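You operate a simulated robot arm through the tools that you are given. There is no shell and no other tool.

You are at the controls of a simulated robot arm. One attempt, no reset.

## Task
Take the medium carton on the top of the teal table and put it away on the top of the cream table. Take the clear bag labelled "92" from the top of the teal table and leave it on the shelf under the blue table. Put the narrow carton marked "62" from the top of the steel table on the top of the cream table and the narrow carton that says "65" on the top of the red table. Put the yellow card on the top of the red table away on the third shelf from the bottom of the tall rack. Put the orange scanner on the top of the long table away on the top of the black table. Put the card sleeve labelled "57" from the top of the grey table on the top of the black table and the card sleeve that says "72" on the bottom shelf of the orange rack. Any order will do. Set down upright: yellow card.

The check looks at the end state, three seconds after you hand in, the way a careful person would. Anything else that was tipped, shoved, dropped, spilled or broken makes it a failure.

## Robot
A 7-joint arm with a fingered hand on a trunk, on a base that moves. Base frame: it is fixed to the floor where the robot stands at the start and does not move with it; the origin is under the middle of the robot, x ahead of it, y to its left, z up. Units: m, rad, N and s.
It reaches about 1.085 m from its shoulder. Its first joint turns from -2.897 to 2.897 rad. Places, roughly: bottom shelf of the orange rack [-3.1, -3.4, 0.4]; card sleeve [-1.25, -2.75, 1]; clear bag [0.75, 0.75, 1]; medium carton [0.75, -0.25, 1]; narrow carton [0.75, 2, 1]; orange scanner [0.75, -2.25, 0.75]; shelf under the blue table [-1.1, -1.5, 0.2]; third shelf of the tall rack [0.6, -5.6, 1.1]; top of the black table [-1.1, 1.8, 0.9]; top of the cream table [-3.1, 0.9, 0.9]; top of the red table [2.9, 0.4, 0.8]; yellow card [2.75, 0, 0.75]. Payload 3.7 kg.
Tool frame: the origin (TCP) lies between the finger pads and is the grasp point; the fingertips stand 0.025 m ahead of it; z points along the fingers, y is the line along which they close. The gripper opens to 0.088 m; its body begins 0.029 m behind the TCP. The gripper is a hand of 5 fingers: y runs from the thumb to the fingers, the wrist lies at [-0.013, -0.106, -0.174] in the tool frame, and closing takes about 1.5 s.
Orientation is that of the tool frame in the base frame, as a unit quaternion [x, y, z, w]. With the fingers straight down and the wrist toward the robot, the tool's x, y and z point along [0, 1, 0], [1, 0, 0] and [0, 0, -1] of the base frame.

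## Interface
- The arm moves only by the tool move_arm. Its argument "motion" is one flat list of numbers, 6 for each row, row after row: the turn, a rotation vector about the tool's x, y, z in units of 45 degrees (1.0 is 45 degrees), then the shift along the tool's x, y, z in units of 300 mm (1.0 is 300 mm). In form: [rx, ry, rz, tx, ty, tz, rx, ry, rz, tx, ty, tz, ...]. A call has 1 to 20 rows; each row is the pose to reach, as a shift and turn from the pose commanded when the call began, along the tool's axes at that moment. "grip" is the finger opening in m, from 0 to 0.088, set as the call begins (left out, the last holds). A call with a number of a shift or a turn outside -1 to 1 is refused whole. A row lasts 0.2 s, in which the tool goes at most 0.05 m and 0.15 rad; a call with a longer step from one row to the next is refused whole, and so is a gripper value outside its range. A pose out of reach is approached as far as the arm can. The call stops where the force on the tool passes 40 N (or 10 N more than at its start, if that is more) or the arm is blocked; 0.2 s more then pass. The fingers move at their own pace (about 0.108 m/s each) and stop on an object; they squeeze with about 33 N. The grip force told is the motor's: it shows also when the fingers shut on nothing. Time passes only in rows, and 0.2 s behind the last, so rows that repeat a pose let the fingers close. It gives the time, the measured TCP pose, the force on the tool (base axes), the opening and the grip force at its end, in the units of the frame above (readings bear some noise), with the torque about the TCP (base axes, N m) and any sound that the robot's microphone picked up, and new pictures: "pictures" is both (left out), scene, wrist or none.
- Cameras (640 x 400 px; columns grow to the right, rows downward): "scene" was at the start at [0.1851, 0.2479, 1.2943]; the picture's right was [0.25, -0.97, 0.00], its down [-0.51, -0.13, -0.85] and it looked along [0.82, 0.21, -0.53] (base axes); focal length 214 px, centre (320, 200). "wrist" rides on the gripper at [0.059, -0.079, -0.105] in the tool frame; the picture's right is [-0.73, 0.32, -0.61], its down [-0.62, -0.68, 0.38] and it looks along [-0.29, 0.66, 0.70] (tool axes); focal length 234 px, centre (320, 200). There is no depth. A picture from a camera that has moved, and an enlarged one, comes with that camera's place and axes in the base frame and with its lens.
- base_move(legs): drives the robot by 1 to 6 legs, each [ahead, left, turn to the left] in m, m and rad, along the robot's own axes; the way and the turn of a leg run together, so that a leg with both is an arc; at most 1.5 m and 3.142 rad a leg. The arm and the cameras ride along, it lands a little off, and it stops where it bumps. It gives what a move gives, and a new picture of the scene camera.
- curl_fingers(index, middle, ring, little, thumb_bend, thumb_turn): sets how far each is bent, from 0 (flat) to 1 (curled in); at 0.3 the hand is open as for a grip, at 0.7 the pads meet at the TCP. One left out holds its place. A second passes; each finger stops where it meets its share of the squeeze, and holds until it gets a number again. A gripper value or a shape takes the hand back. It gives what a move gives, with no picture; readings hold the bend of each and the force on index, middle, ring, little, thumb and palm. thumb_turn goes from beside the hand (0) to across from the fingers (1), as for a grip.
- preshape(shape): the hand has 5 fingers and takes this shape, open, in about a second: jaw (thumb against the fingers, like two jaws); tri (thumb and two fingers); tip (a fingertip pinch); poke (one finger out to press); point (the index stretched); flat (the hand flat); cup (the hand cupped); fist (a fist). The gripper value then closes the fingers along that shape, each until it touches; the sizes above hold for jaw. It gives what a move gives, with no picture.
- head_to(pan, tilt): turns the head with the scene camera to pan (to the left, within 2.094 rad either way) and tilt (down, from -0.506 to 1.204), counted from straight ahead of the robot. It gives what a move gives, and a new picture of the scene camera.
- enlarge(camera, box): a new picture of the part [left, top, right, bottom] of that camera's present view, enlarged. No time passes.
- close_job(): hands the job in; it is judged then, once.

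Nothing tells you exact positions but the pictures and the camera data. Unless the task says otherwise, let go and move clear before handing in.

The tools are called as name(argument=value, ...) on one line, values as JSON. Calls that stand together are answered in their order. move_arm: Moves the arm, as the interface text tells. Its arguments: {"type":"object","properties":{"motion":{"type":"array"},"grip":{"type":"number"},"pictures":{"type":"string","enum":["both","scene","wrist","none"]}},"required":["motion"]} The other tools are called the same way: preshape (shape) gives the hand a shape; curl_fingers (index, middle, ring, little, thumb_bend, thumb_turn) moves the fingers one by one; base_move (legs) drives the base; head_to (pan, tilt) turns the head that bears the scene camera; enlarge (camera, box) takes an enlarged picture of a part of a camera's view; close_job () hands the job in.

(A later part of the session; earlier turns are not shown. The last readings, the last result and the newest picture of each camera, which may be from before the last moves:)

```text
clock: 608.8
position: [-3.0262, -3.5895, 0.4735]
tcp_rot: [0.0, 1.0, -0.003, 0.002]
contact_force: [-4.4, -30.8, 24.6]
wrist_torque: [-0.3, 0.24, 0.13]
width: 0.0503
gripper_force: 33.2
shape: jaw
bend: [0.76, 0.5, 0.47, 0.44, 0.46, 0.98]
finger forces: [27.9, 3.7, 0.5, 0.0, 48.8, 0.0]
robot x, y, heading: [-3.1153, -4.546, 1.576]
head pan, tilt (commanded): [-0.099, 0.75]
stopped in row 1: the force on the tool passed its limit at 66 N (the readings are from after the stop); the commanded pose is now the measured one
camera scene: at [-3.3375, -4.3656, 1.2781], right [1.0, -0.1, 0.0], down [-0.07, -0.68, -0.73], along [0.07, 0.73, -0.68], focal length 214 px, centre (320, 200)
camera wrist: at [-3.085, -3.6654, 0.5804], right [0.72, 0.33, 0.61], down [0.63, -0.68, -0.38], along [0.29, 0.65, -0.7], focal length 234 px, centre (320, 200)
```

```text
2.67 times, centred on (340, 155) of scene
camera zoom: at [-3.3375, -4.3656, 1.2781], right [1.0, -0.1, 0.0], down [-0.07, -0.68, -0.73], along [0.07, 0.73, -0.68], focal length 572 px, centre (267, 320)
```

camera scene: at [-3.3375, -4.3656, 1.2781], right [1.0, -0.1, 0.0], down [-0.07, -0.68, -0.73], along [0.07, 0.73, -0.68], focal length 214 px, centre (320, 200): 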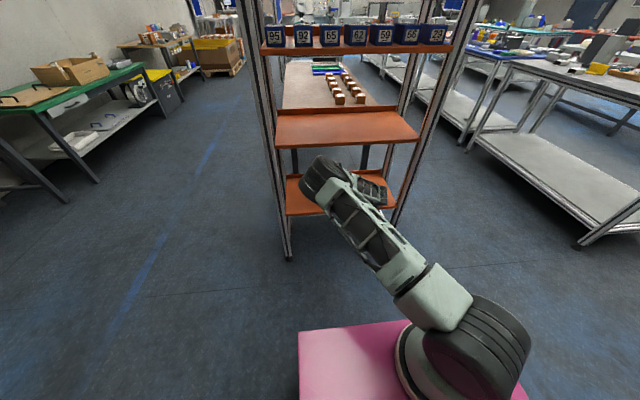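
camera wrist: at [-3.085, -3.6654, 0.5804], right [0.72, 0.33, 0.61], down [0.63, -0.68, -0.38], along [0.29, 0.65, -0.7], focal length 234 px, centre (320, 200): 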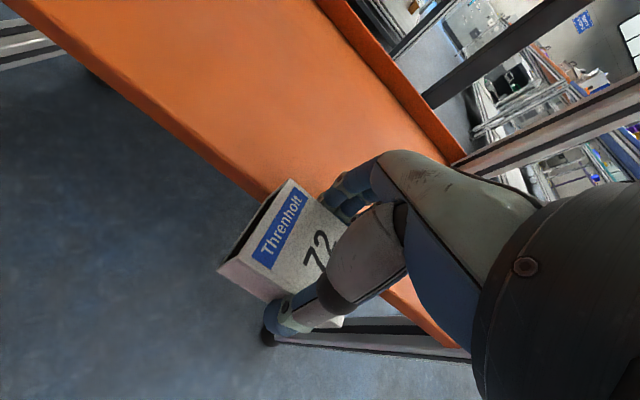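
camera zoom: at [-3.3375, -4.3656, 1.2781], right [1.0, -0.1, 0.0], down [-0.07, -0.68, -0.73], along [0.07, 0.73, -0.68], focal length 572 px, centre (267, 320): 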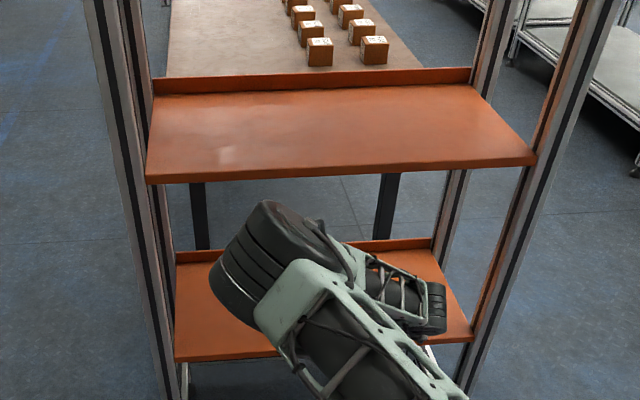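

My fingers touched the shelf's front edge, so the shelf is higher than estimated. I back off and measure again.

move_arm(motion=[0, 0, 0, 0, -0.1, 0, 0, 0, 0, 0, -0.2, 0, 0, 0, 0, 0, -0.3, 0, 0, 0, 0, 0, -0.3, 0], pictures="wrist")

enlarge(camera="wrist", box=[160, 120, 440, 330])

enlarge(camera="wrist", box=[0, 0, 320, 200])

```text
clock: 609.8
position: [-3.0261, -3.6765, 0.4715]
tcp_rot: [0.0, 1.0, -0.002, 0.002]
contact_force: [0.0, 0.6, 0.2]
wrist_torque: [-0.01, -0.02, 0.02]
width: 0.0514
gripper_force: 32.9
shape: jaw
bend: [0.74, 0.43, 0.4, 0.44, 0.63, 0.97]
finger forces: [16.9, 10.0, 4.2, 0.0, 30.8, 0.0]
robot x, y, heading: [-3.1182, -4.5461, 1.57]
head pan, tilt (commanded): [-0.099, 0.75]
camera wrist: at [-3.0853, -3.7533, 0.579], right [0.72, 0.33, 0.61], down [0.63, -0.68, -0.38], along [0.29, 0.65, -0.7], focal length 234 px, centre (320, 200)
```

wrist: 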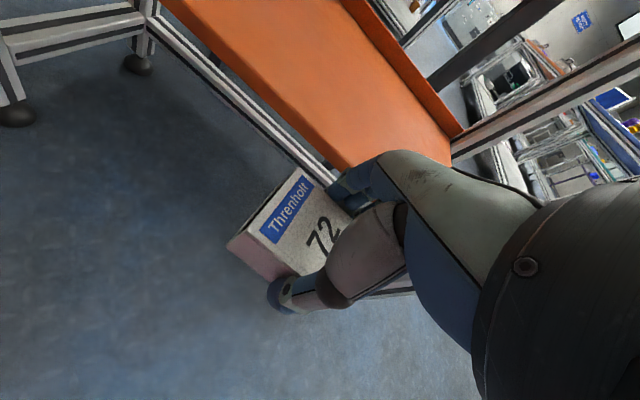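

```text
1.90 times, centred on (300, 225) of wrist
camera zoom: at [-3.0853, -3.7533, 0.579], right [0.72, 0.33, 0.61], down [0.63, -0.68, -0.38], along [0.29, 0.65, -0.7], focal length 446 px, centre (358, 152)
```

zoom: 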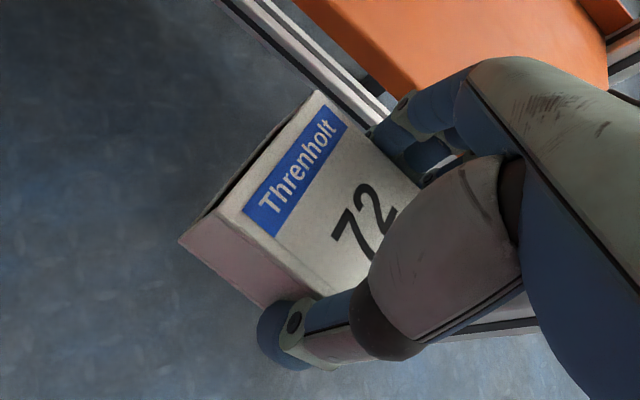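

```text
2.00 times, centred on (160, 100) of wrist
camera zoom: at [-3.0853, -3.7533, 0.579], right [0.72, 0.33, 0.61], down [0.63, -0.68, -0.38], along [0.29, 0.65, -0.7], focal length 468 px, centre (640, 400)
```

zoom: 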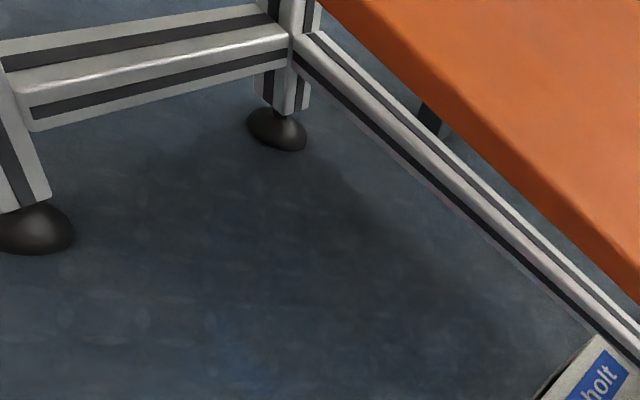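

enlarge(camera="wrist", box=[190, 20, 310, 95])

enlarge(camera="scene", box=[270, 150, 350, 230])

```text
5.33 times, centred on (250, 58) of wrist
camera zoom: at [-3.0853, -3.7533, 0.579], right [0.72, 0.33, 0.61], down [0.63, -0.68, -0.38], along [0.29, 0.65, -0.7], focal length 1249 px, centre (693, 960)
```

zoom: 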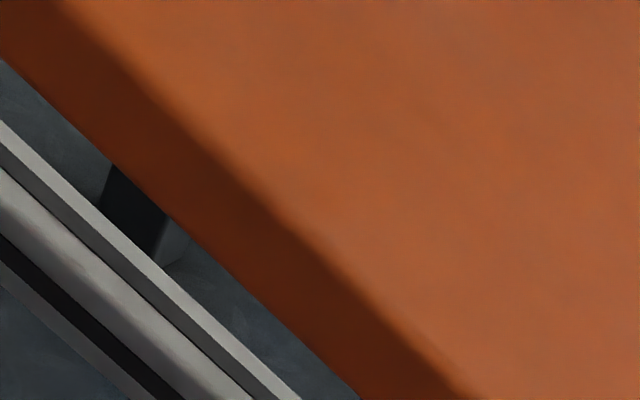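

```text
5.00 times, centred on (310, 190) of scene
camera zoom: at [-3.3372, -4.3637, 1.2779], right [1.0, -0.1, 0.0], down [-0.07, -0.68, -0.73], along [0.07, 0.73, -0.68], focal length 1072 px, centre (370, 250)
```

zoom: 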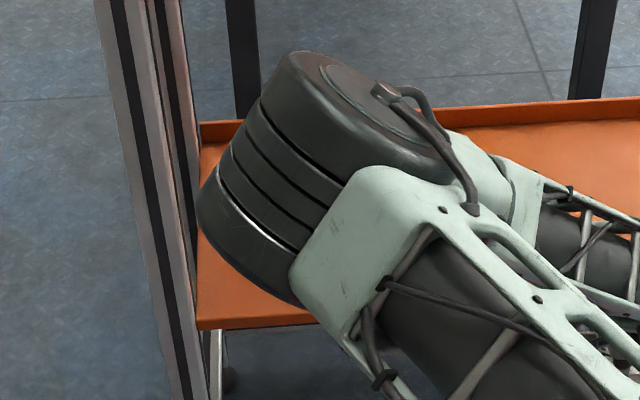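

The shelf top is at z≈0.451 with its front edge at y≈-3.57. I raise the sleeve above it and move in again.

move_arm(motion=[0, 0, 0, 0, 0, -0.09, 0, 0, 0, 0, 0, -0.18, 0, 0, 0, 0, 0.12, -0.18, 0, 0, 0, 0, 0.24, -0.18, 0, 0, 0, 0, 0.36, -0.18, 0, 0, 0, 0, 0.48, -0.18, 0, 0, 0, 0, 0.6, -0.18, 0, 0, 0, 0, 0.72, -0.18, 0, 0, 0, 0, 0.72, -0.18], pictures="both")

```text
clock: 611.8
position: [-3.026, -3.4592, 0.5268]
tcp_rot: [0.0, 1.0, -0.002, 0.001]
contact_force: [0.0, 0.3, 0.9]
wrist_torque: [-0.03, -0.02, 0.0]
width: 0.0511
gripper_force: 33.4
shape: jaw
bend: [0.74, 0.43, 0.4, 0.44, 0.63, 0.97]
finger forces: [16.7, 9.9, 4.2, 0.0, 30.6, 0.1]
robot x, y, heading: [-3.1163, -4.5414, 1.576]
head pan, tilt (commanded): [-0.099, 0.75]
camera scene: at [-3.3372, -4.3638, 1.2779], right [1.0, -0.1, 0.0], down [-0.07, -0.68, -0.73], along [0.07, 0.73, -0.68], focal length 214 px, centre (320, 200)
camera wrist: at [-3.0847, -3.5355, 0.6336], right [0.72, 0.33, 0.61], down [0.63, -0.68, -0.38], along [0.29, 0.65, -0.7], focal length 234 px, centre (320, 200)
```

scene: 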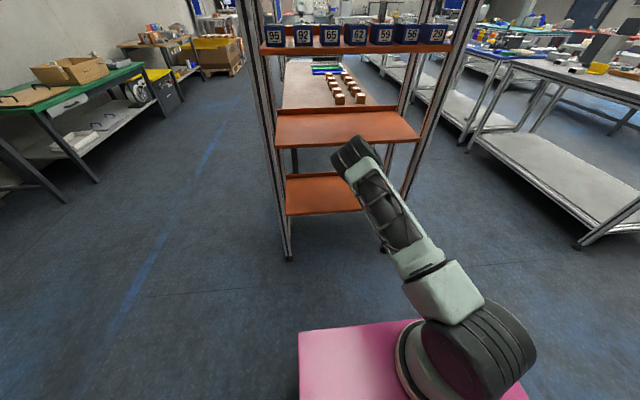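
wrist: 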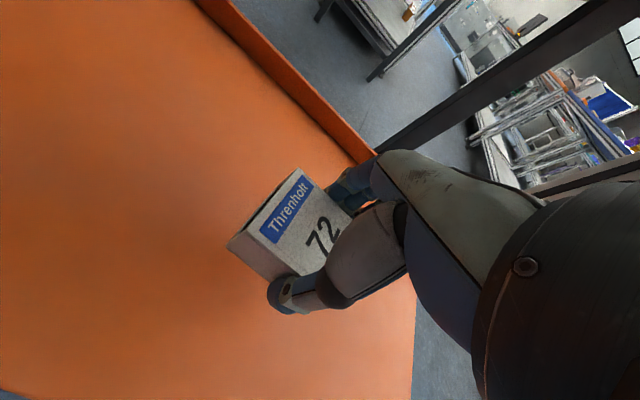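

move_arm(motion=[0, 0, 0, 0, 0, 0.04, 0, 0, 0, 0, 0, 0.08, 0, 0, 0, 0, 0, 0.12, 0, 0, 0, 0, 0, 0.12], pictures="none")

move_arm(motion=[0, 0, 0, 0, 0, 0.01, 0, 0, 0, 0, 0, 0.02, 0, 0, 0, 0, 0, 0.02], pictures="none")

```text
clock: 612.8
position: [-3.0268, -3.459, 0.4907]
tcp_rot: [-0.001, 1.0, -0.003, 0.002]
contact_force: [0.4, -0.8, -0.8]
wrist_torque: [0.0, -0.04, 0.02]
width: 0.0513
gripper_force: 33.0
shape: jaw
bend: [0.74, 0.43, 0.4, 0.44, 0.63, 0.97]
finger forces: [16.8, 10.0, 4.1, 0.1, 30.8, 0.0]
robot x, y, heading: [-3.1175, -4.5442, 1.573]
head pan, tilt (commanded): [-0.099, 0.75]
```

```text
clock: 613.5
position: [-3.0263, -3.4608, 0.485]
tcp_rot: [-0.001, 1.0, -0.003, 0.002]
contact_force: [-0.4, -0.1, 0.0]
wrist_torque: [-0.01, -0.04, -0.02]
width: 0.0512
gripper_force: 33.1
shape: jaw
bend: [0.74, 0.43, 0.4, 0.44, 0.63, 0.97]
finger forces: [16.8, 9.9, 4.1, 0.0, 30.7, 0.1]
robot x, y, heading: [-3.1169, -4.5482, 1.575]
head pan, tilt (commanded): [-0.099, 0.75]
```

move_arm(motion=[0, 0, 0, 0, 0, 0.008, 0, 0, 0, 0, 0, 0.016, 0, 0, 0, 0, 0, 0.016], pictures="none")

move_arm(motion=[0, 0, 0, 0, 0, 0.007, 0, 0, 0, 0, 0, 0.014, 0, 0, 0, 0, 0, 0.014], pictures="wrist")

```text
clock: 614.4
position: [-3.0261, -3.4607, 0.4814]
tcp_rot: [-0.001, 1.0, -0.002, 0.001]
contact_force: [2.1, -1.5, 9.7]
wrist_torque: [0.18, -0.09, -0.01]
width: 0.0514
gripper_force: 32.9
shape: jaw
bend: [0.74, 0.43, 0.4, 0.44, 0.63, 0.98]
finger forces: [16.7, 10.0, 4.2, 0.0, 31.7, 0.0]
robot x, y, heading: [-3.1204, -4.546, 1.571]
head pan, tilt (commanded): [-0.099, 0.75]
```

```text
clock: 615.1
position: [-3.0269, -3.4607, 0.4791]
tcp_rot: [-0.001, 1.0, 0.0, 0.001]
contact_force: [4.5, 1.2, 36.0]
wrist_torque: [0.1, -0.13, 0.02]
width: 0.0514
gripper_force: 33.3
shape: jaw
bend: [0.74, 0.43, 0.4, 0.44, 0.63, 0.98]
finger forces: [17.6, 11.1, 5.0, 0.0, 33.0, 0.0]
robot x, y, heading: [-3.12, -4.5454, 1.568]
head pan, tilt (commanded): [-0.099, 0.75]
camera wrist: at [-3.0854, -3.5375, 0.5848], right [0.72, 0.32, 0.61], down [0.63, -0.68, -0.38], along [0.29, 0.66, -0.7], focal length 234 px, centre (320, 200)
```

wrist: 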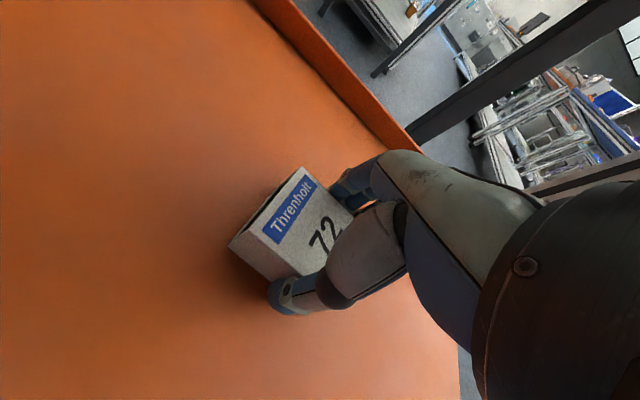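

The sleeve rests on the bottom shelf. I relieve, open, and rise a little.

move_arm(motion=[0, 0, 0, 0, 0, -0.008, 0, 0, 0, 0, 0, -0.008, 0, 0, 0, 0, 0, -0.008, 0, 0, 0, 0, 0, -0.008, 0, 0, 0, 0, 0, -0.008, 0, 0, 0, 0, 0, -0.008], grip=0.088, pictures="none")

move_arm(motion=[0, 0, 0, 0, 0, -0.04, 0, 0, 0, 0, 0, -0.1, 0, 0, 0, 0, 0, -0.17, 0, 0, 0, 0, 0, -0.24, 0, 0, 0, 0, 0, -0.27, 0, 0, 0, 0, 0, -0.27], pictures="both")

```text
clock: 616.5
position: [-3.028, -3.4607, 0.4779]
tcp_rot: [-0.001, 1.0, -0.002, 0.003]
contact_force: [-0.1, 0.2, 0.5]
wrist_torque: [-0.03, -0.04, 0.01]
width: 0.0875
gripper_force: 0.1
shape: jaw
bend: [0.3, 0.3, 0.3, 0.3, 0.3, 0.98]
finger forces: [0.1, 0.0, 0.1, 0.1, 0.0, 0.1]
robot x, y, heading: [-3.1199, -4.549, 1.576]
head pan, tilt (commanded): [-0.099, 0.75]
```

```text
clock: 618.0
position: [-3.0282, -3.4606, 0.559]
tcp_rot: [0.0, 1.0, -0.002, 0.002]
contact_force: [0.3, 0.2, 1.2]
wrist_torque: [0.01, 0.0, 0.01]
width: 0.0874
gripper_force: 0.1
shape: jaw
bend: [0.3, 0.3, 0.3, 0.3, 0.3, 0.98]
finger forces: [0.0, 0.0, 0.0, 0.1, 0.1, 0.0]
robot x, y, heading: [-3.1179, -4.5462, 1.576]
head pan, tilt (commanded): [-0.099, 0.75]
camera scene: at [-3.3372, -4.3638, 1.2779], right [1.0, -0.1, 0.0], down [-0.07, -0.68, -0.73], along [0.07, 0.73, -0.68], focal length 214 px, centre (320, 200)
camera wrist: at [-3.0871, -3.537, 0.665], right [0.72, 0.33, 0.61], down [0.63, -0.68, -0.38], along [0.29, 0.65, -0.7], focal length 234 px, centre (320, 200)
```

scene: 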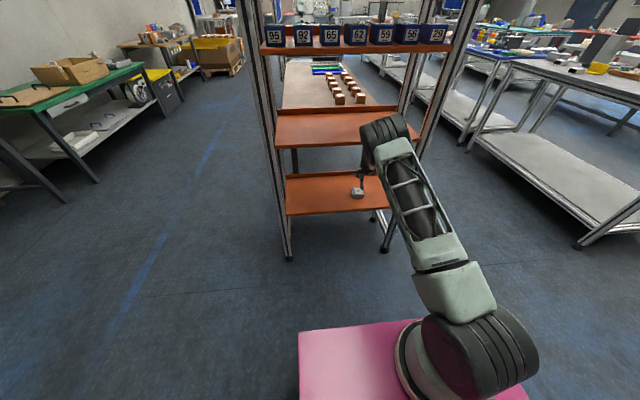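
wrist: 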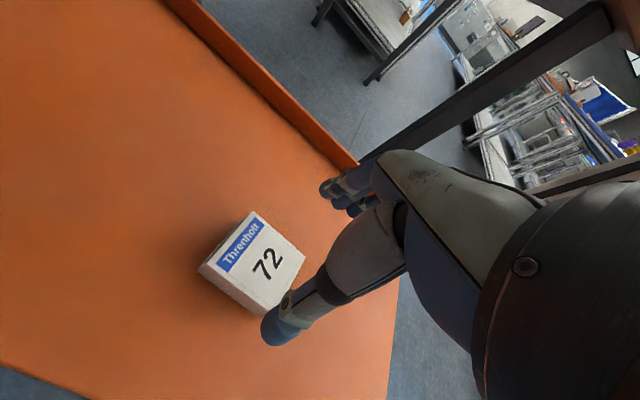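

72 stands on the orange rack's bottom shelf. I withdraw the hand and raise it outside the rack.

move_arm(motion=[0, 0, 0, 0, -0.12, 0, 0, 0, 0, 0, -0.26, 0, 0, 0, 0, 0, -0.4, 0, 0, 0, 0, 0, -0.54, 0, 0, 0, 0, 0, -0.68, 0, 0, 0, 0, 0, -0.82, 0, 0, 0, 0, 0, -0.96, 0], pictures="scene")

move_arm(motion=[0, 0, 0, 0, -0.1, -0.1, 0, 0, 0, 0, -0.2, -0.2, 0, 0, 0, 0, -0.28, -0.33, 0, 0, 0, 0, -0.3, -0.47, 0, 0, 0, 0, -0.3, -0.62, 0, 0, 0, 0, -0.3, -0.77, 0, 0, 0, 0, -0.3, -0.92, 0, 0, 0, 0, -0.3, -1.0], pictures="scene")

```text
clock: 619.5
position: [-3.0258, -3.7472, 0.561]
tcp_rot: [-0.001, 1.0, -0.002, 0.002]
contact_force: [0.0, -0.1, -1.0]
wrist_torque: [-0.02, 0.0, -0.03]
width: 0.0877
gripper_force: 0.1
shape: jaw
bend: [0.3, 0.3, 0.3, 0.3, 0.3, 0.98]
finger forces: [0.0, 0.1, 0.0, 0.0, 0.0, 0.0]
robot x, y, heading: [-3.1165, -4.5485, 1.578]
head pan, tilt (commanded): [-0.099, 0.75]
camera scene: at [-3.3372, -4.3638, 1.2779], right [1.0, -0.1, 0.0], down [-0.07, -0.68, -0.73], along [0.07, 0.73, -0.68], focal length 214 px, centre (320, 200)
```

scene: 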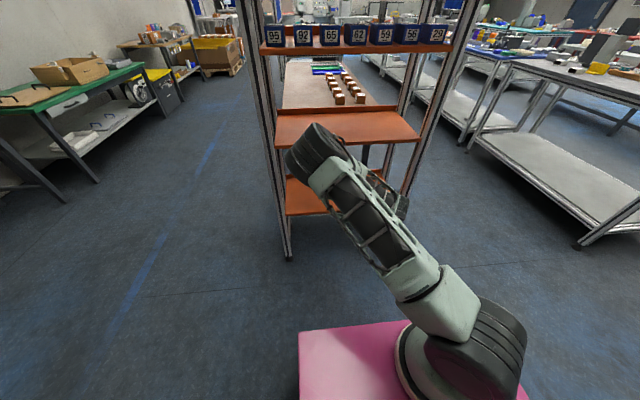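

```text
clock: 621.4
position: [-3.027, -3.8379, 0.86]
tcp_rot: [0.0, 1.0, -0.002, 0.002]
contact_force: [-0.3, 0.7, -0.3]
wrist_torque: [0.01, 0.0, 0.0]
width: 0.088
gripper_force: 0.0
shape: jaw
bend: [0.3, 0.3, 0.3, 0.3, 0.3, 0.98]
finger forces: [0.1, 0.0, 0.0, 0.0, 0.0, 0.0]
robot x, y, heading: [-3.1182, -4.5473, 1.573]
head pan, tilt (commanded): [-0.099, 0.75]
camera scene: at [-3.3372, -4.3638, 1.2779], right [1.0, -0.1, 0.0], down [-0.07, -0.68, -0.73], along [0.07, 0.73, -0.68], focal length 214 px, centre (320, 200)
```

scene: 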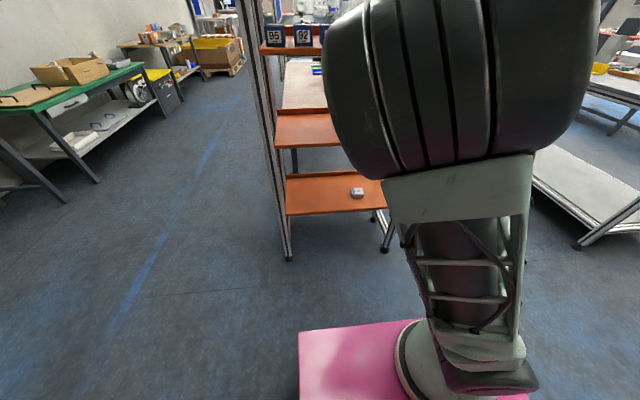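

The elbow is now high in front of me. I continue raising in smaller steps, watching the elbow.

move_arm(motion=[0, 0, 0, 0, 0.1, -0.1, 0, 0, 0, 0, 0.2, -0.2, 0, 0, 0, 0, 0.3, -0.3, 0, 0, 0, 0, 0.35, -0.42, 0, 0, 0, 0, 0.35, -0.55], pictures="both")

```text
clock: 622.5
position: [-3.0284, -3.7329, 1.0259]
tcp_rot: [-0.001, 1.0, -0.002, 0.001]
contact_force: [0.4, 0.0, 0.5]
wrist_torque: [-0.01, -0.02, -0.02]
width: 0.0879
gripper_force: 0.0
shape: jaw
bend: [0.3, 0.3, 0.3, 0.3, 0.3, 0.98]
finger forces: [0.0, 0.0, 0.0, 0.0, 0.0, 0.1]
robot x, y, heading: [-3.1191, -4.5434, 1.573]
head pan, tilt (commanded): [-0.099, 0.75]
camera scene: at [-3.3373, -4.3638, 1.2779], right [1.0, -0.1, 0.0], down [-0.07, -0.68, -0.73], along [0.07, 0.73, -0.68], focal length 214 px, centre (320, 200)
camera wrist: at [-3.0865, -3.8086, 1.1324], right [0.72, 0.33, 0.61], down [0.63, -0.68, -0.38], along [0.29, 0.65, -0.7], focal length 234 px, centre (320, 200)
```

scene: 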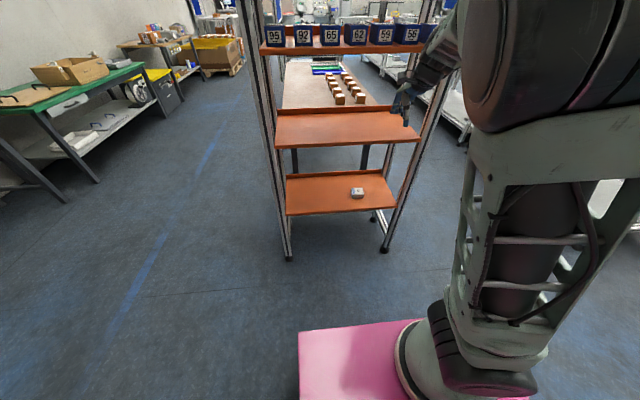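
wrist: 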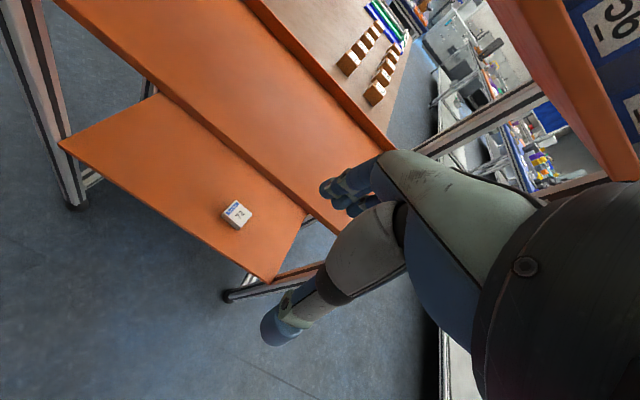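

move_arm(motion=[0, 0, 0, 0, -0.1, -0.08, 0, 0, 0, 0, -0.2, -0.18, 0, 0, 0, 0, -0.3, -0.28, 0, 0, 0, 0, -0.4, -0.38, 0, 0, 0, 0, -0.5, -0.48, 0, 0, 0, 0, -0.6, -0.52], pictures="scene")

```text
clock: 624.0
position: [-3.0272, -3.9115, 1.185]
tcp_rot: [-0.001, 1.0, -0.002, 0.002]
contact_force: [-0.3, 0.9, -0.6]
wrist_torque: [0.01, 0.0, -0.02]
width: 0.0876
gripper_force: 0.1
shape: jaw
bend: [0.3, 0.3, 0.3, 0.3, 0.3, 0.98]
finger forces: [0.0, 0.0, 0.0, 0.0, 0.0, 0.0]
robot x, y, heading: [-3.1208, -4.5446, 1.571]
head pan, tilt (commanded): [-0.099, 0.75]
camera scene: at [-3.3372, -4.3638, 1.2779], right [1.0, -0.1, 0.0], down [-0.07, -0.68, -0.73], along [0.07, 0.73, -0.68], focal length 214 px, centre (320, 200)
```

scene: 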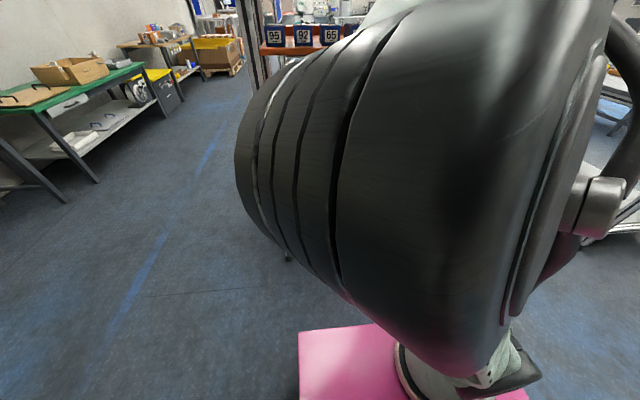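

The elbow is very close to the head camera. I move the hand right and forward to bring the elbow away.

move_arm(motion=[0, 0, 0, -0.08, 0.1, 0, 0, 0, 0, -0.16, 0.2, 0, 0, 0, 0, -0.24, 0.3, 0, 0, 0, 0, -0.32, 0.4, 0, 0, 0, 0, -0.4, 0.5, 0], pictures="scene")

head_to(pan=1.6, tilt=0.5)

head_to(pan=2.09, tilt=0.6)

```text
clock: 625.1
position: [-2.9093, -3.7583, 1.1817]
tcp_rot: [-0.001, 1.0, -0.003, 0.002]
contact_force: [-0.4, 0.8, 0.3]
wrist_torque: [-0.01, -0.04, -0.01]
width: 0.0877
gripper_force: 0.0
shape: jaw
bend: [0.3, 0.3, 0.3, 0.3, 0.3, 0.98]
finger forces: [0.0, 0.0, 0.1, 0.0, 0.0, 0.1]
robot x, y, heading: [-3.1198, -4.5448, 1.574]
head pan, tilt (commanded): [-0.099, 0.75]
camera scene: at [-3.3376, -4.3639, 1.2779], right [1.0, -0.1, 0.0], down [-0.07, -0.68, -0.73], along [0.07, 0.73, -0.68], focal length 214 px, centre (320, 200)
```

scene: 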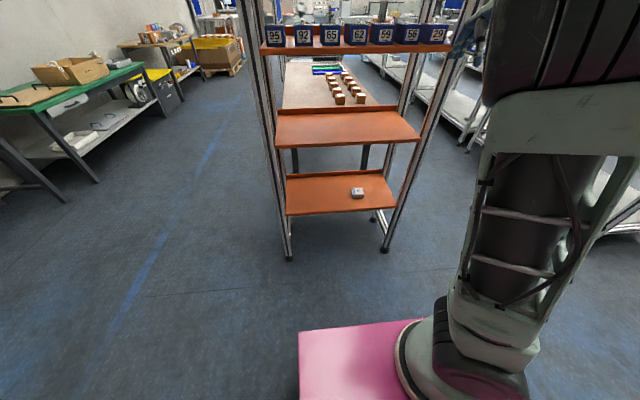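

```text
clock: 626.9
position: [-2.9089, -3.7584, 1.1825]
tcp_rot: [0.0, 1.0, -0.002, 0.002]
contact_force: [0.5, 0.7, -0.3]
wrist_torque: [0.0, -0.01, -0.01]
width: 0.0877
gripper_force: 0.1
shape: jaw
bend: [0.3, 0.3, 0.3, 0.3, 0.3, 0.98]
finger forces: [0.0, 0.0, 0.1, 0.0, 0.0, 0.0]
robot x, y, heading: [-3.1192, -4.5407, 1.574]
head pan, tilt (commanded): [1.6, 0.499]
camera scene: at [-3.4361, -4.4492, 1.2999], right [-0.03, 1.0, 0.0], down [0.48, 0.02, -0.88], along [-0.88, -0.03, -0.48], focal length 214 px, centre (320, 200)
```

scene: 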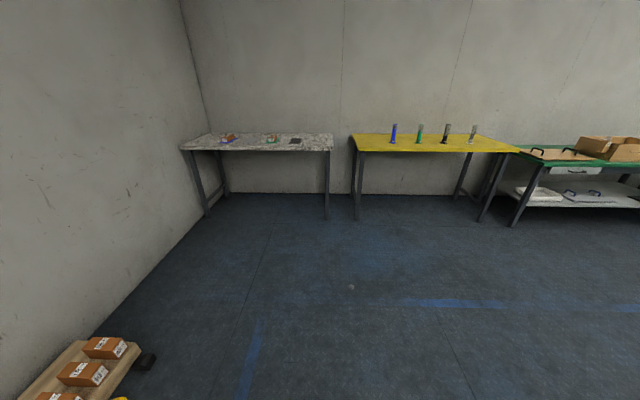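

```text
clock: 627.8
position: [-2.9091, -3.7592, 1.1826]
tcp_rot: [0.0, 1.0, -0.003, 0.002]
contact_force: [0.0, 0.9, 0.3]
wrist_torque: [-0.01, 0.01, 0.01]
width: 0.0874
gripper_force: 0.0
shape: jaw
bend: [0.3, 0.3, 0.3, 0.3, 0.3, 0.98]
finger forces: [0.0, 0.0, 0.0, 0.0, 0.0, 0.0]
robot x, y, heading: [-3.1128, -4.5483, 1.579]
head pan, tilt (commanded): [2.089, 0.6]
camera scene: at [-3.4219, -4.4903, 1.2908], right [-0.5, 0.87, 0.0], down [0.49, 0.28, -0.83], along [-0.72, -0.41, -0.56], focal length 214 px, centre (320, 200)
```

scene: 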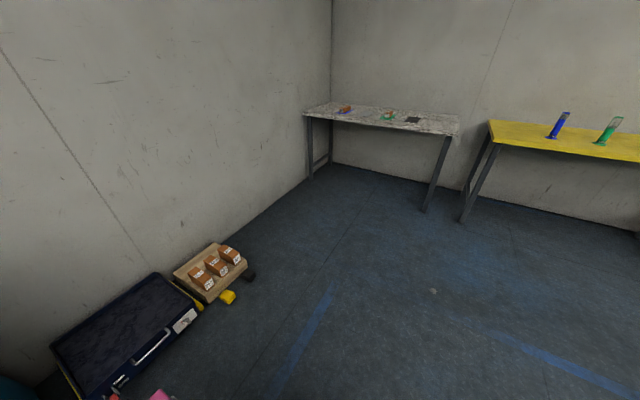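

head_to(pan=0.3, tilt=0.2)

head_to(pan=-0.4, tilt=0.3)

```text
clock: 629.6
position: [-2.9076, -3.7593, 1.1815]
tcp_rot: [0.0, 1.0, -0.003, 0.001]
contact_force: [-0.1, 1.2, 0.6]
wrist_torque: [-0.03, -0.01, -0.02]
width: 0.0876
gripper_force: 0.0
shape: jaw
bend: [0.3, 0.3, 0.3, 0.3, 0.3, 0.98]
finger forces: [0.0, 0.0, 0.0, 0.0, 0.0, 0.0]
robot x, y, heading: [-3.1181, -4.5478, 1.574]
head pan, tilt (commanded): [0.3, 0.201]
camera scene: at [-3.3731, -4.3574, 1.3276], right [0.95, 0.3, 0.0], down [0.06, -0.19, -0.98], along [-0.29, 0.94, -0.2], focal length 214 px, centre (320, 200)
```

scene: 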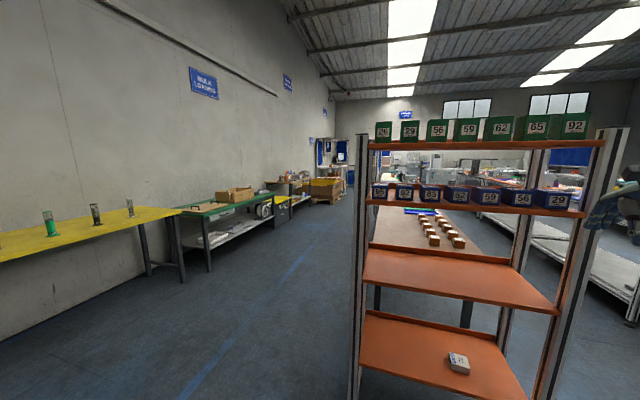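

```text
clock: 630.7
position: [-2.9073, -3.7592, 1.1825]
tcp_rot: [0.0, 1.0, -0.003, 0.002]
contact_force: [-0.4, 0.2, -0.4]
wrist_torque: [-0.01, 0.04, -0.01]
width: 0.0879
gripper_force: 0.0
shape: jaw
bend: [0.3, 0.3, 0.3, 0.3, 0.3, 0.98]
finger forces: [0.0, 0.0, 0.0, 0.0, 0.0, 0.0]
robot x, y, heading: [-3.1191, -4.5419, 1.577]
head pan, tilt (commanded): [-0.4, 0.3]
camera scene: at [-3.3092, -4.3602, 1.3183], right [0.92, -0.39, 0.0], down [-0.11, -0.27, -0.96], along [0.37, 0.88, -0.3], focal length 214 px, centre (320, 200)
```

scene: 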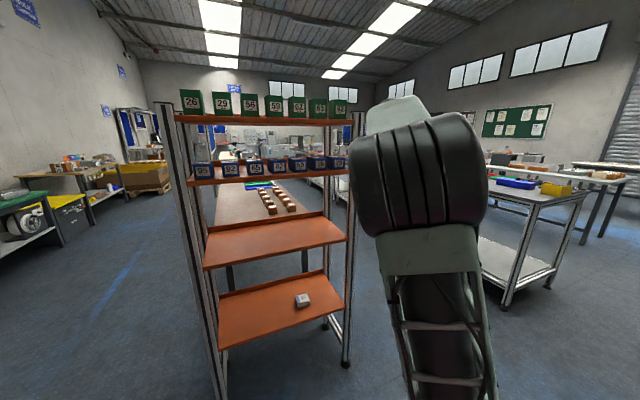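

The elbow is above the shoulder now. I retract in small steps, watching it.

move_arm(motion=[0, 0, 0, 0, -0.12, 0, 0, 0, 0, 0, -0.24, 0, 0, 0, 0, 0, -0.36, 0, 0, 0, 0, 0, -0.48, 0], pictures="scene")

```text
clock: 631.7
position: [-2.9088, -3.9066, 1.1842]
tcp_rot: [-0.002, 1.0, -0.002, 0.002]
contact_force: [1.4, -0.1, 0.2]
wrist_torque: [-0.02, 0.05, 0.02]
width: 0.0879
gripper_force: 0.0
shape: jaw
bend: [0.3, 0.3, 0.3, 0.3, 0.3, 0.98]
finger forces: [0.1, 0.0, 0.0, 0.0, 0.1, 0.1]
robot x, y, heading: [-3.1196, -4.545, 1.574]
head pan, tilt (commanded): [-0.4, 0.3]
camera scene: at [-3.309, -4.3602, 1.3183], right [0.92, -0.39, 0.0], down [-0.11, -0.27, -0.96], along [0.37, 0.88, -0.3], focal length 214 px, centre (320, 200)
```

scene: 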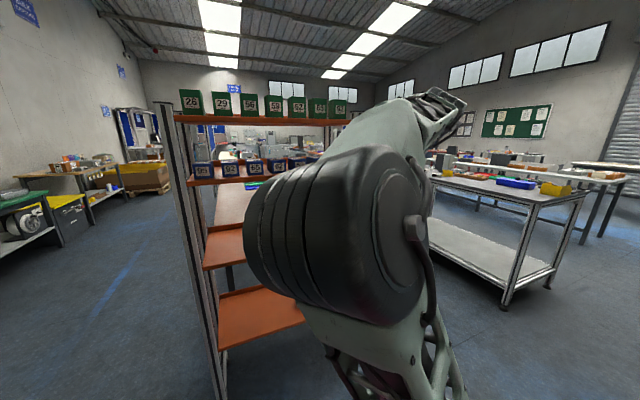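

Retracting swings the elbow toward my head, so I keep the hand extended and drive clear of the rack first.

move_arm(motion=[0, 0, 0, 0, 0.12, 0, 0, 0, 0, 0, 0.24, 0, 0, 0, 0, 0, 0.36, 0, 0, 0, 0, 0, 0.42, 0], pictures="none")

base_move(legs=[[-0.12, 0, 0], [0, -1.02, 0]])

```text
clock: 632.7
position: [-2.9075, -3.7775, 1.1823]
tcp_rot: [0.0, 1.0, -0.002, 0.002]
contact_force: [-0.2, -0.5, -0.8]
wrist_torque: [-0.02, 0.0, 0.02]
width: 0.0877
gripper_force: 0.2
shape: jaw
bend: [0.3, 0.3, 0.3, 0.3, 0.3, 0.98]
finger forces: [0.1, 0.0, 0.0, 0.1, 0.1, 0.1]
robot x, y, heading: [-3.1216, -4.5482, 1.573]
head pan, tilt (commanded): [-0.4, 0.3]
```

```text
clock: 638.8
position: [-1.8775, -3.8949, 1.183]
tcp_rot: [-0.001, 1.0, -0.003, 0.002]
contact_force: [0.9, -0.3, 0.5]
wrist_torque: [0.0, 0.01, 0.01]
width: 0.0877
gripper_force: 0.1
shape: jaw
bend: [0.3, 0.3, 0.3, 0.3, 0.3, 0.98]
finger forces: [0.1, 0.0, 0.1, 0.1, 0.0, 0.0]
robot x, y, heading: [-2.0917, -4.658, 1.569]
head pan, tilt (commanded): [-0.4, 0.3]
camera scene: at [-2.2789, -4.4761, 1.3183], right [0.92, -0.39, 0.0], down [-0.11, -0.27, -0.96], along [0.37, 0.88, -0.3], focal length 214 px, centre (320, 200)
```

scene: 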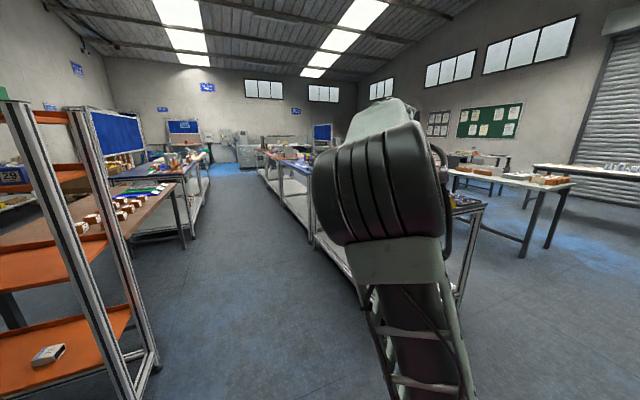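

move_arm(motion=[0, 0, 0, 0.05, 0.116, 0.062, 0, 0, 0, 0.1, 0.232, 0.125, 0, 0, 0, 0.15, 0.349, 0.187, 0, 0, 0, 0.2, 0.465, 0.25, 0, 0, 0, 0.25, 0.581, 0.312, 0, 0, 0, 0.3, 0.7, 0.375, 0, 0, 0, 0.35, 0.814, 0.437, 0, 0, 0, 0.4, 0.93, 0.5], pictures="scene")

```text
clock: 640.6
position: [-1.9961, -3.6154, 1.0318]
tcp_rot: [0.0, 1.0, -0.002, 0.001]
contact_force: [0.2, -0.6, 0.0]
wrist_torque: [0.03, -0.04, 0.0]
width: 0.0878
gripper_force: 0.1
shape: jaw
bend: [0.3, 0.3, 0.3, 0.3, 0.3, 0.98]
finger forces: [0.0, 0.0, 0.0, 0.0, 0.0, 0.0]
robot x, y, heading: [-2.0858, -4.6657, 1.576]
head pan, tilt (commanded): [-0.4, 0.3]
camera scene: at [-2.2788, -4.4765, 1.3184], right [0.92, -0.39, 0.0], down [-0.11, -0.27, -0.96], along [0.37, 0.88, -0.3], focal length 214 px, centre (320, 200)
```

scene: 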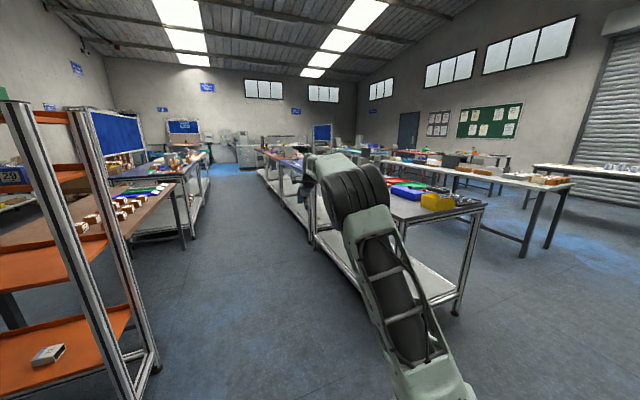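

The arm is extended with the elbow in the vertical plane. I now retract straight along the shoulder line so the elbow goes up and back.

move_arm(motion=[0, 0, 0, 0.01, -0.12, -0.07, 0, 0, 0, 0.02, -0.24, -0.14, 0, 0, 0, 0.03, -0.37, -0.21, 0, 0, 0, 0.04, -0.5, -0.28, 0, 0, 0, 0.06, -0.63, -0.35, 0, 0, 0, 0.08, -0.76, -0.42, 0, 0, 0, 0.1, -0.88, -0.48, 0, 0, 0, 0.1, -1.0, -0.53], pictures="scene")

```text
clock: 642.4
position: [-2.0265, -3.9144, 1.1902]
tcp_rot: [-0.001, 1.0, -0.003, 0.001]
contact_force: [-0.3, 0.2, -0.6]
wrist_torque: [-0.02, 0.02, 0.01]
width: 0.0878
gripper_force: 0.1
shape: jaw
bend: [0.3, 0.3, 0.3, 0.3, 0.3, 0.98]
finger forces: [0.0, 0.1, 0.0, 0.0, 0.1, 0.1]
robot x, y, heading: [-2.0922, -4.6664, 1.568]
head pan, tilt (commanded): [-0.4, 0.3]
camera scene: at [-2.2789, -4.4758, 1.3182], right [0.92, -0.39, 0.0], down [-0.11, -0.27, -0.96], along [0.37, 0.88, -0.3], focal length 214 px, centre (320, 200)
```

scene: 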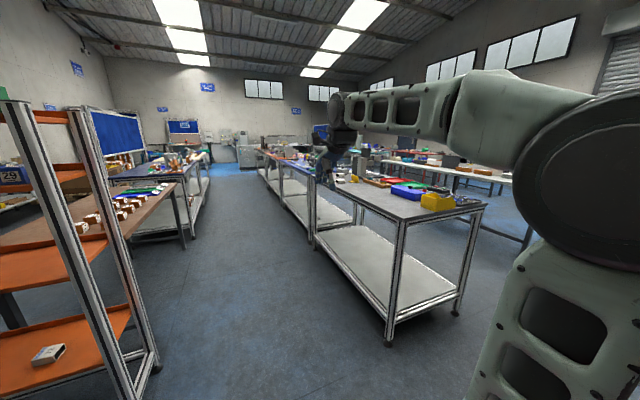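

The elbow moved to the right side as wanted. I finish retracting to the travel pose.

move_arm(motion=[0, 0, 0, -0.03, -0.13, 0, 0, 0, 0, -0.06, -0.26, 0, 0, 0, 0, -0.1, -0.4, 0, 0, 0, 0, -0.15, -0.53, 0, 0, 0, 0, -0.2, -0.67, 0, 0, 0, 0, -0.25, -0.81, 0, 0, 0, 0, -0.3, -0.95, 0], pictures="scene")

```text
clock: 644.0
position: [-1.937, -4.2018, 1.1944]
tcp_rot: [0.0, 1.0, -0.003, 0.002]
contact_force: [-0.3, 0.3, 0.3]
wrist_torque: [0.01, 0.01, -0.01]
width: 0.0879
gripper_force: 0.1
shape: jaw
bend: [0.3, 0.3, 0.3, 0.3, 0.3, 0.98]
finger forces: [0.1, 0.0, 0.1, 0.1, 0.1, 0.0]
robot x, y, heading: [-2.087, -4.6617, 1.577]
head pan, tilt (commanded): [-0.4, 0.3]
camera scene: at [-2.2789, -4.4759, 1.3183], right [0.92, -0.39, 0.0], down [-0.11, -0.27, -0.96], along [0.37, 0.88, -0.3], focal length 214 px, centre (320, 200)
```

scene: 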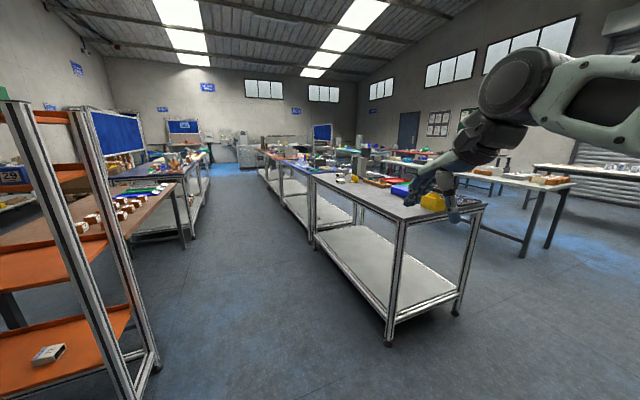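

The arm is back in its normal travel posture. I drive to the grey table for sleeve 57.

base_move(legs=[[1.1, -0.0, 0], [1.08, 0, 0], [0, 0, -1.574]])

head_to(pan=-0.1, tilt=0.65)

enlarge(camera="scene", box=[260, 120, 460, 245])

```text
clock: 658.6
position: [-1.645, -2.68, 1.1935]
tcp_rot: [0.721, 0.693, -0.003, 0.0]
contact_force: [-1.1, -0.7, 0.0]
wrist_torque: [0.03, 0.0, -0.01]
width: 0.0877
gripper_force: 0.0
shape: jaw
bend: [0.3, 0.3, 0.3, 0.3, 0.3, 0.98]
finger forces: [0.0, 0.1, 0.0, 0.0, 0.1, 0.0]
robot x, y, heading: [-2.0992, -2.5093, -0.043]
head pan, tilt (commanded): [-0.4, 0.3]
camera scene: at [-1.9064, -2.3267, 1.3183], right [-0.43, -0.91, 0.0], down [-0.27, 0.13, -0.96], along [0.86, -0.41, -0.3], focal length 214 px, centre (320, 200)
```

scene: 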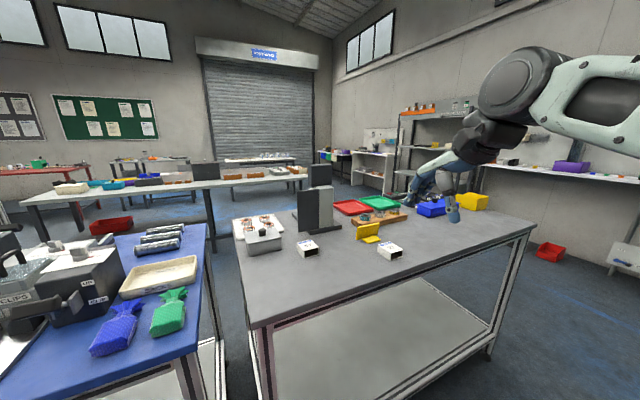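

```text
clock: 659.5
position: [-1.645, -2.6791, 1.1938]
tcp_rot: [0.721, 0.693, -0.003, -0.001]
contact_force: [0.7, 0.2, 0.3]
wrist_torque: [-0.02, -0.01, -0.02]
width: 0.0878
gripper_force: 0.1
shape: jaw
bend: [0.3, 0.3, 0.3, 0.3, 0.3, 0.98]
finger forces: [0.1, 0.0, 0.0, 0.1, 0.0, 0.0]
robot x, y, heading: [-2.0974, -2.5083, -0.042]
head pan, tilt (commanded): [-0.099, 0.649]
camera scene: at [-1.9049, -2.2991, 1.2866], right [-0.14, -0.99, 0.0], down [-0.6, 0.08, -0.8], along [0.79, -0.11, -0.6], focal length 214 px, centre (320, 200)
```

scene: 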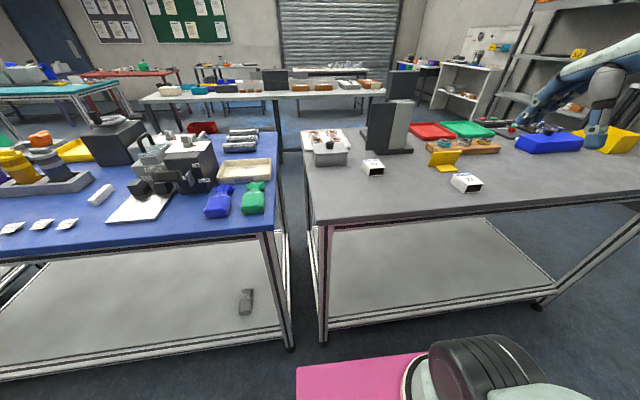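

```text
3.20 times, centred on (360, 182) of scene
camera zoom: at [-1.9049, -2.2991, 1.2866], right [-0.14, -0.99, 0.0], down [-0.6, 0.08, -0.8], along [0.79, -0.11, -0.6], focal length 686 px, centre (192, 256)
```

zoom: 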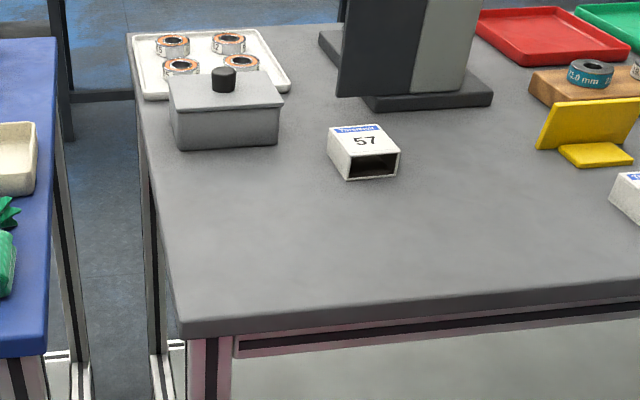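

57 is at x∈[-1.297,-1.24], y∈[-2.61,-2.547]. I turn the hand across it and move above.

move_arm(motion=[0, 0, 0.1625, 0.026, 0.094, 0, 0, 0, 0.325, 0.052, 0.187, 0, 0, 0, 0.4875, 0.078, 0.28, 0, 0, 0, 0.65, 0.104, 0.374, 0, 0, 0, 0.8125, 0.13, 0.467, 0, 0, 0, 0.975, 0.156, 0.561, 0], grip=0.088, pictures="none")

move_arm(motion=[0, 0, 0.1625, 0.106, 0.055, 0.058, 0, 0, 0.325, 0.213, 0.111, 0.116, 0, 0, 0.4875, 0.319, 0.166, 0.173, 0, 0, 0.65, 0.425, 0.221, 0.231, 0, 0, 0.8125, 0.532, 0.277, 0.289, 0, 0, 0.975, 0.638, 0.332, 0.347, 0, 0, 0.975, 0.638, 0.332, 0.347], pictures="both")

enlarge(camera="wrist", box=[130, 200, 330, 325])

```text
clock: 660.9
position: [-1.475, -2.6399, 1.1929]
tcp_rot: [0.928, 0.372, -0.003, 0.0]
contact_force: [-1.3, 1.1, 0.5]
wrist_torque: [0.02, 0.0, 0.04]
width: 0.0879
gripper_force: 0.0
shape: jaw
bend: [0.3, 0.3, 0.3, 0.3, 0.3, 0.98]
finger forces: [0.0, 0.0, 0.1, 0.1, 0.0, 0.0]
robot x, y, heading: [-2.0946, -2.5067, -0.039]
head pan, tilt (commanded): [-0.099, 0.649]
```

```text
clock: 662.5
position: [-1.2677, -2.5795, 1.0872]
tcp_rot: [1.0, -0.001, -0.003, 0.002]
contact_force: [0.1, -0.5, 1.2]
wrist_torque: [0.01, 0.02, -0.01]
width: 0.0879
gripper_force: 0.1
shape: jaw
bend: [0.3, 0.3, 0.3, 0.3, 0.3, 0.98]
finger forces: [0.0, 0.0, 0.1, 0.0, 0.0, 0.1]
robot x, y, heading: [-2.0975, -2.5088, -0.04]
head pan, tilt (commanded): [-0.099, 0.649]
camera scene: at [-1.905, -2.299, 1.2865], right [-0.14, -0.99, 0.0], down [-0.6, 0.08, -0.8], along [0.79, -0.11, -0.6], focal length 214 px, centre (320, 200)
camera wrist: at [-1.2079, -2.4986, 1.1924], right [-0.72, -0.32, 0.61], down [-0.62, 0.68, -0.38], along [-0.29, -0.66, -0.69], focal length 234 px, centre (320, 200)
```

scene: 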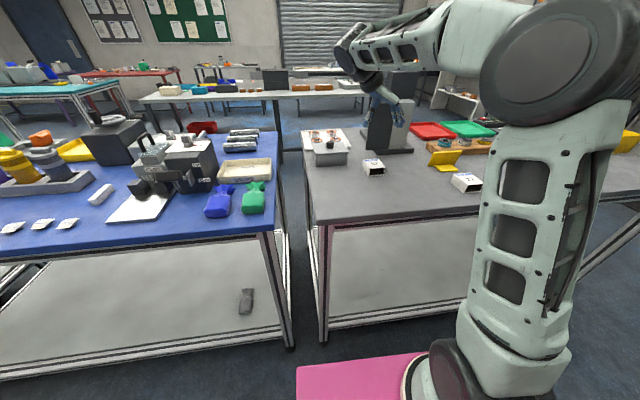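
wrist: 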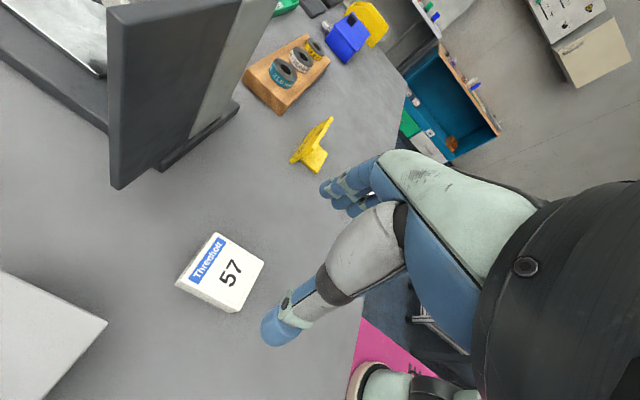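

```text
3.20 times, centred on (230, 262) of wrist
camera zoom: at [-1.2079, -2.4986, 1.1924], right [-0.72, -0.32, 0.61], down [-0.62, 0.68, -0.38], along [-0.29, -0.66, -0.69], focal length 749 px, centre (608, 0)
```

zoom: 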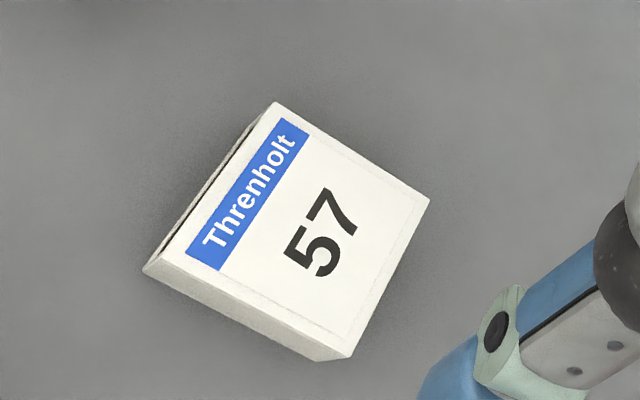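

move_arm(motion=[0, 0, 0, 0.02, -0.004, 0.12, 0, 0, 0, 0.02, -0.004, 0.24, 0, 0, 0, 0.02, -0.004, 0.36, 0, 0, 0, 0.02, -0.004, 0.45, 0, 0, 0, 0.02, -0.004, 0.517, 0, 0, 0, 0.02, -0.004, 0.517], grip=0.088, pictures="wrist")

enlarge(camera="scene", box=[300, 100, 460, 200])

```text
clock: 663.9
position: [-1.2643, -2.5779, 0.9337]
tcp_rot: [1.0, -0.001, -0.003, 0.002]
contact_force: [-0.2, -0.5, 0.1]
wrist_torque: [0.01, -0.01, -0.02]
width: 0.0878
gripper_force: 0.0
shape: jaw
bend: [0.3, 0.3, 0.3, 0.3, 0.3, 0.98]
finger forces: [0.0, 0.0, 0.0, 0.1, 0.1, 0.0]
robot x, y, heading: [-2.1004, -2.5082, -0.04]
head pan, tilt (commanded): [-0.099, 0.649]
camera wrist: at [-1.204, -2.4968, 1.0385], right [-0.72, -0.32, 0.61], down [-0.62, 0.68, -0.38], along [-0.29, -0.66, -0.69], focal length 234 px, centre (320, 200)
```

wrist: 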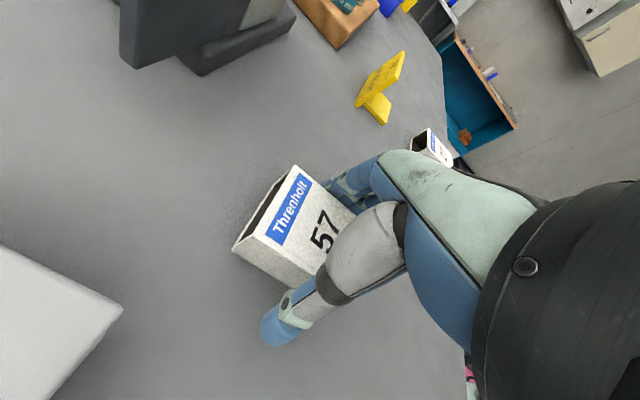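

```text
4.00 times, centred on (380, 150) of scene
camera zoom: at [-1.9049, -2.2991, 1.2865], right [-0.14, -0.99, 0.0], down [-0.6, 0.08, -0.8], along [0.79, -0.11, -0.6], focal length 858 px, centre (80, 400)
```

zoom: 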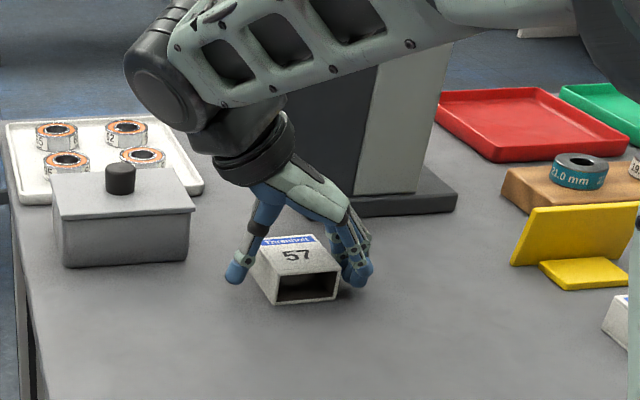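

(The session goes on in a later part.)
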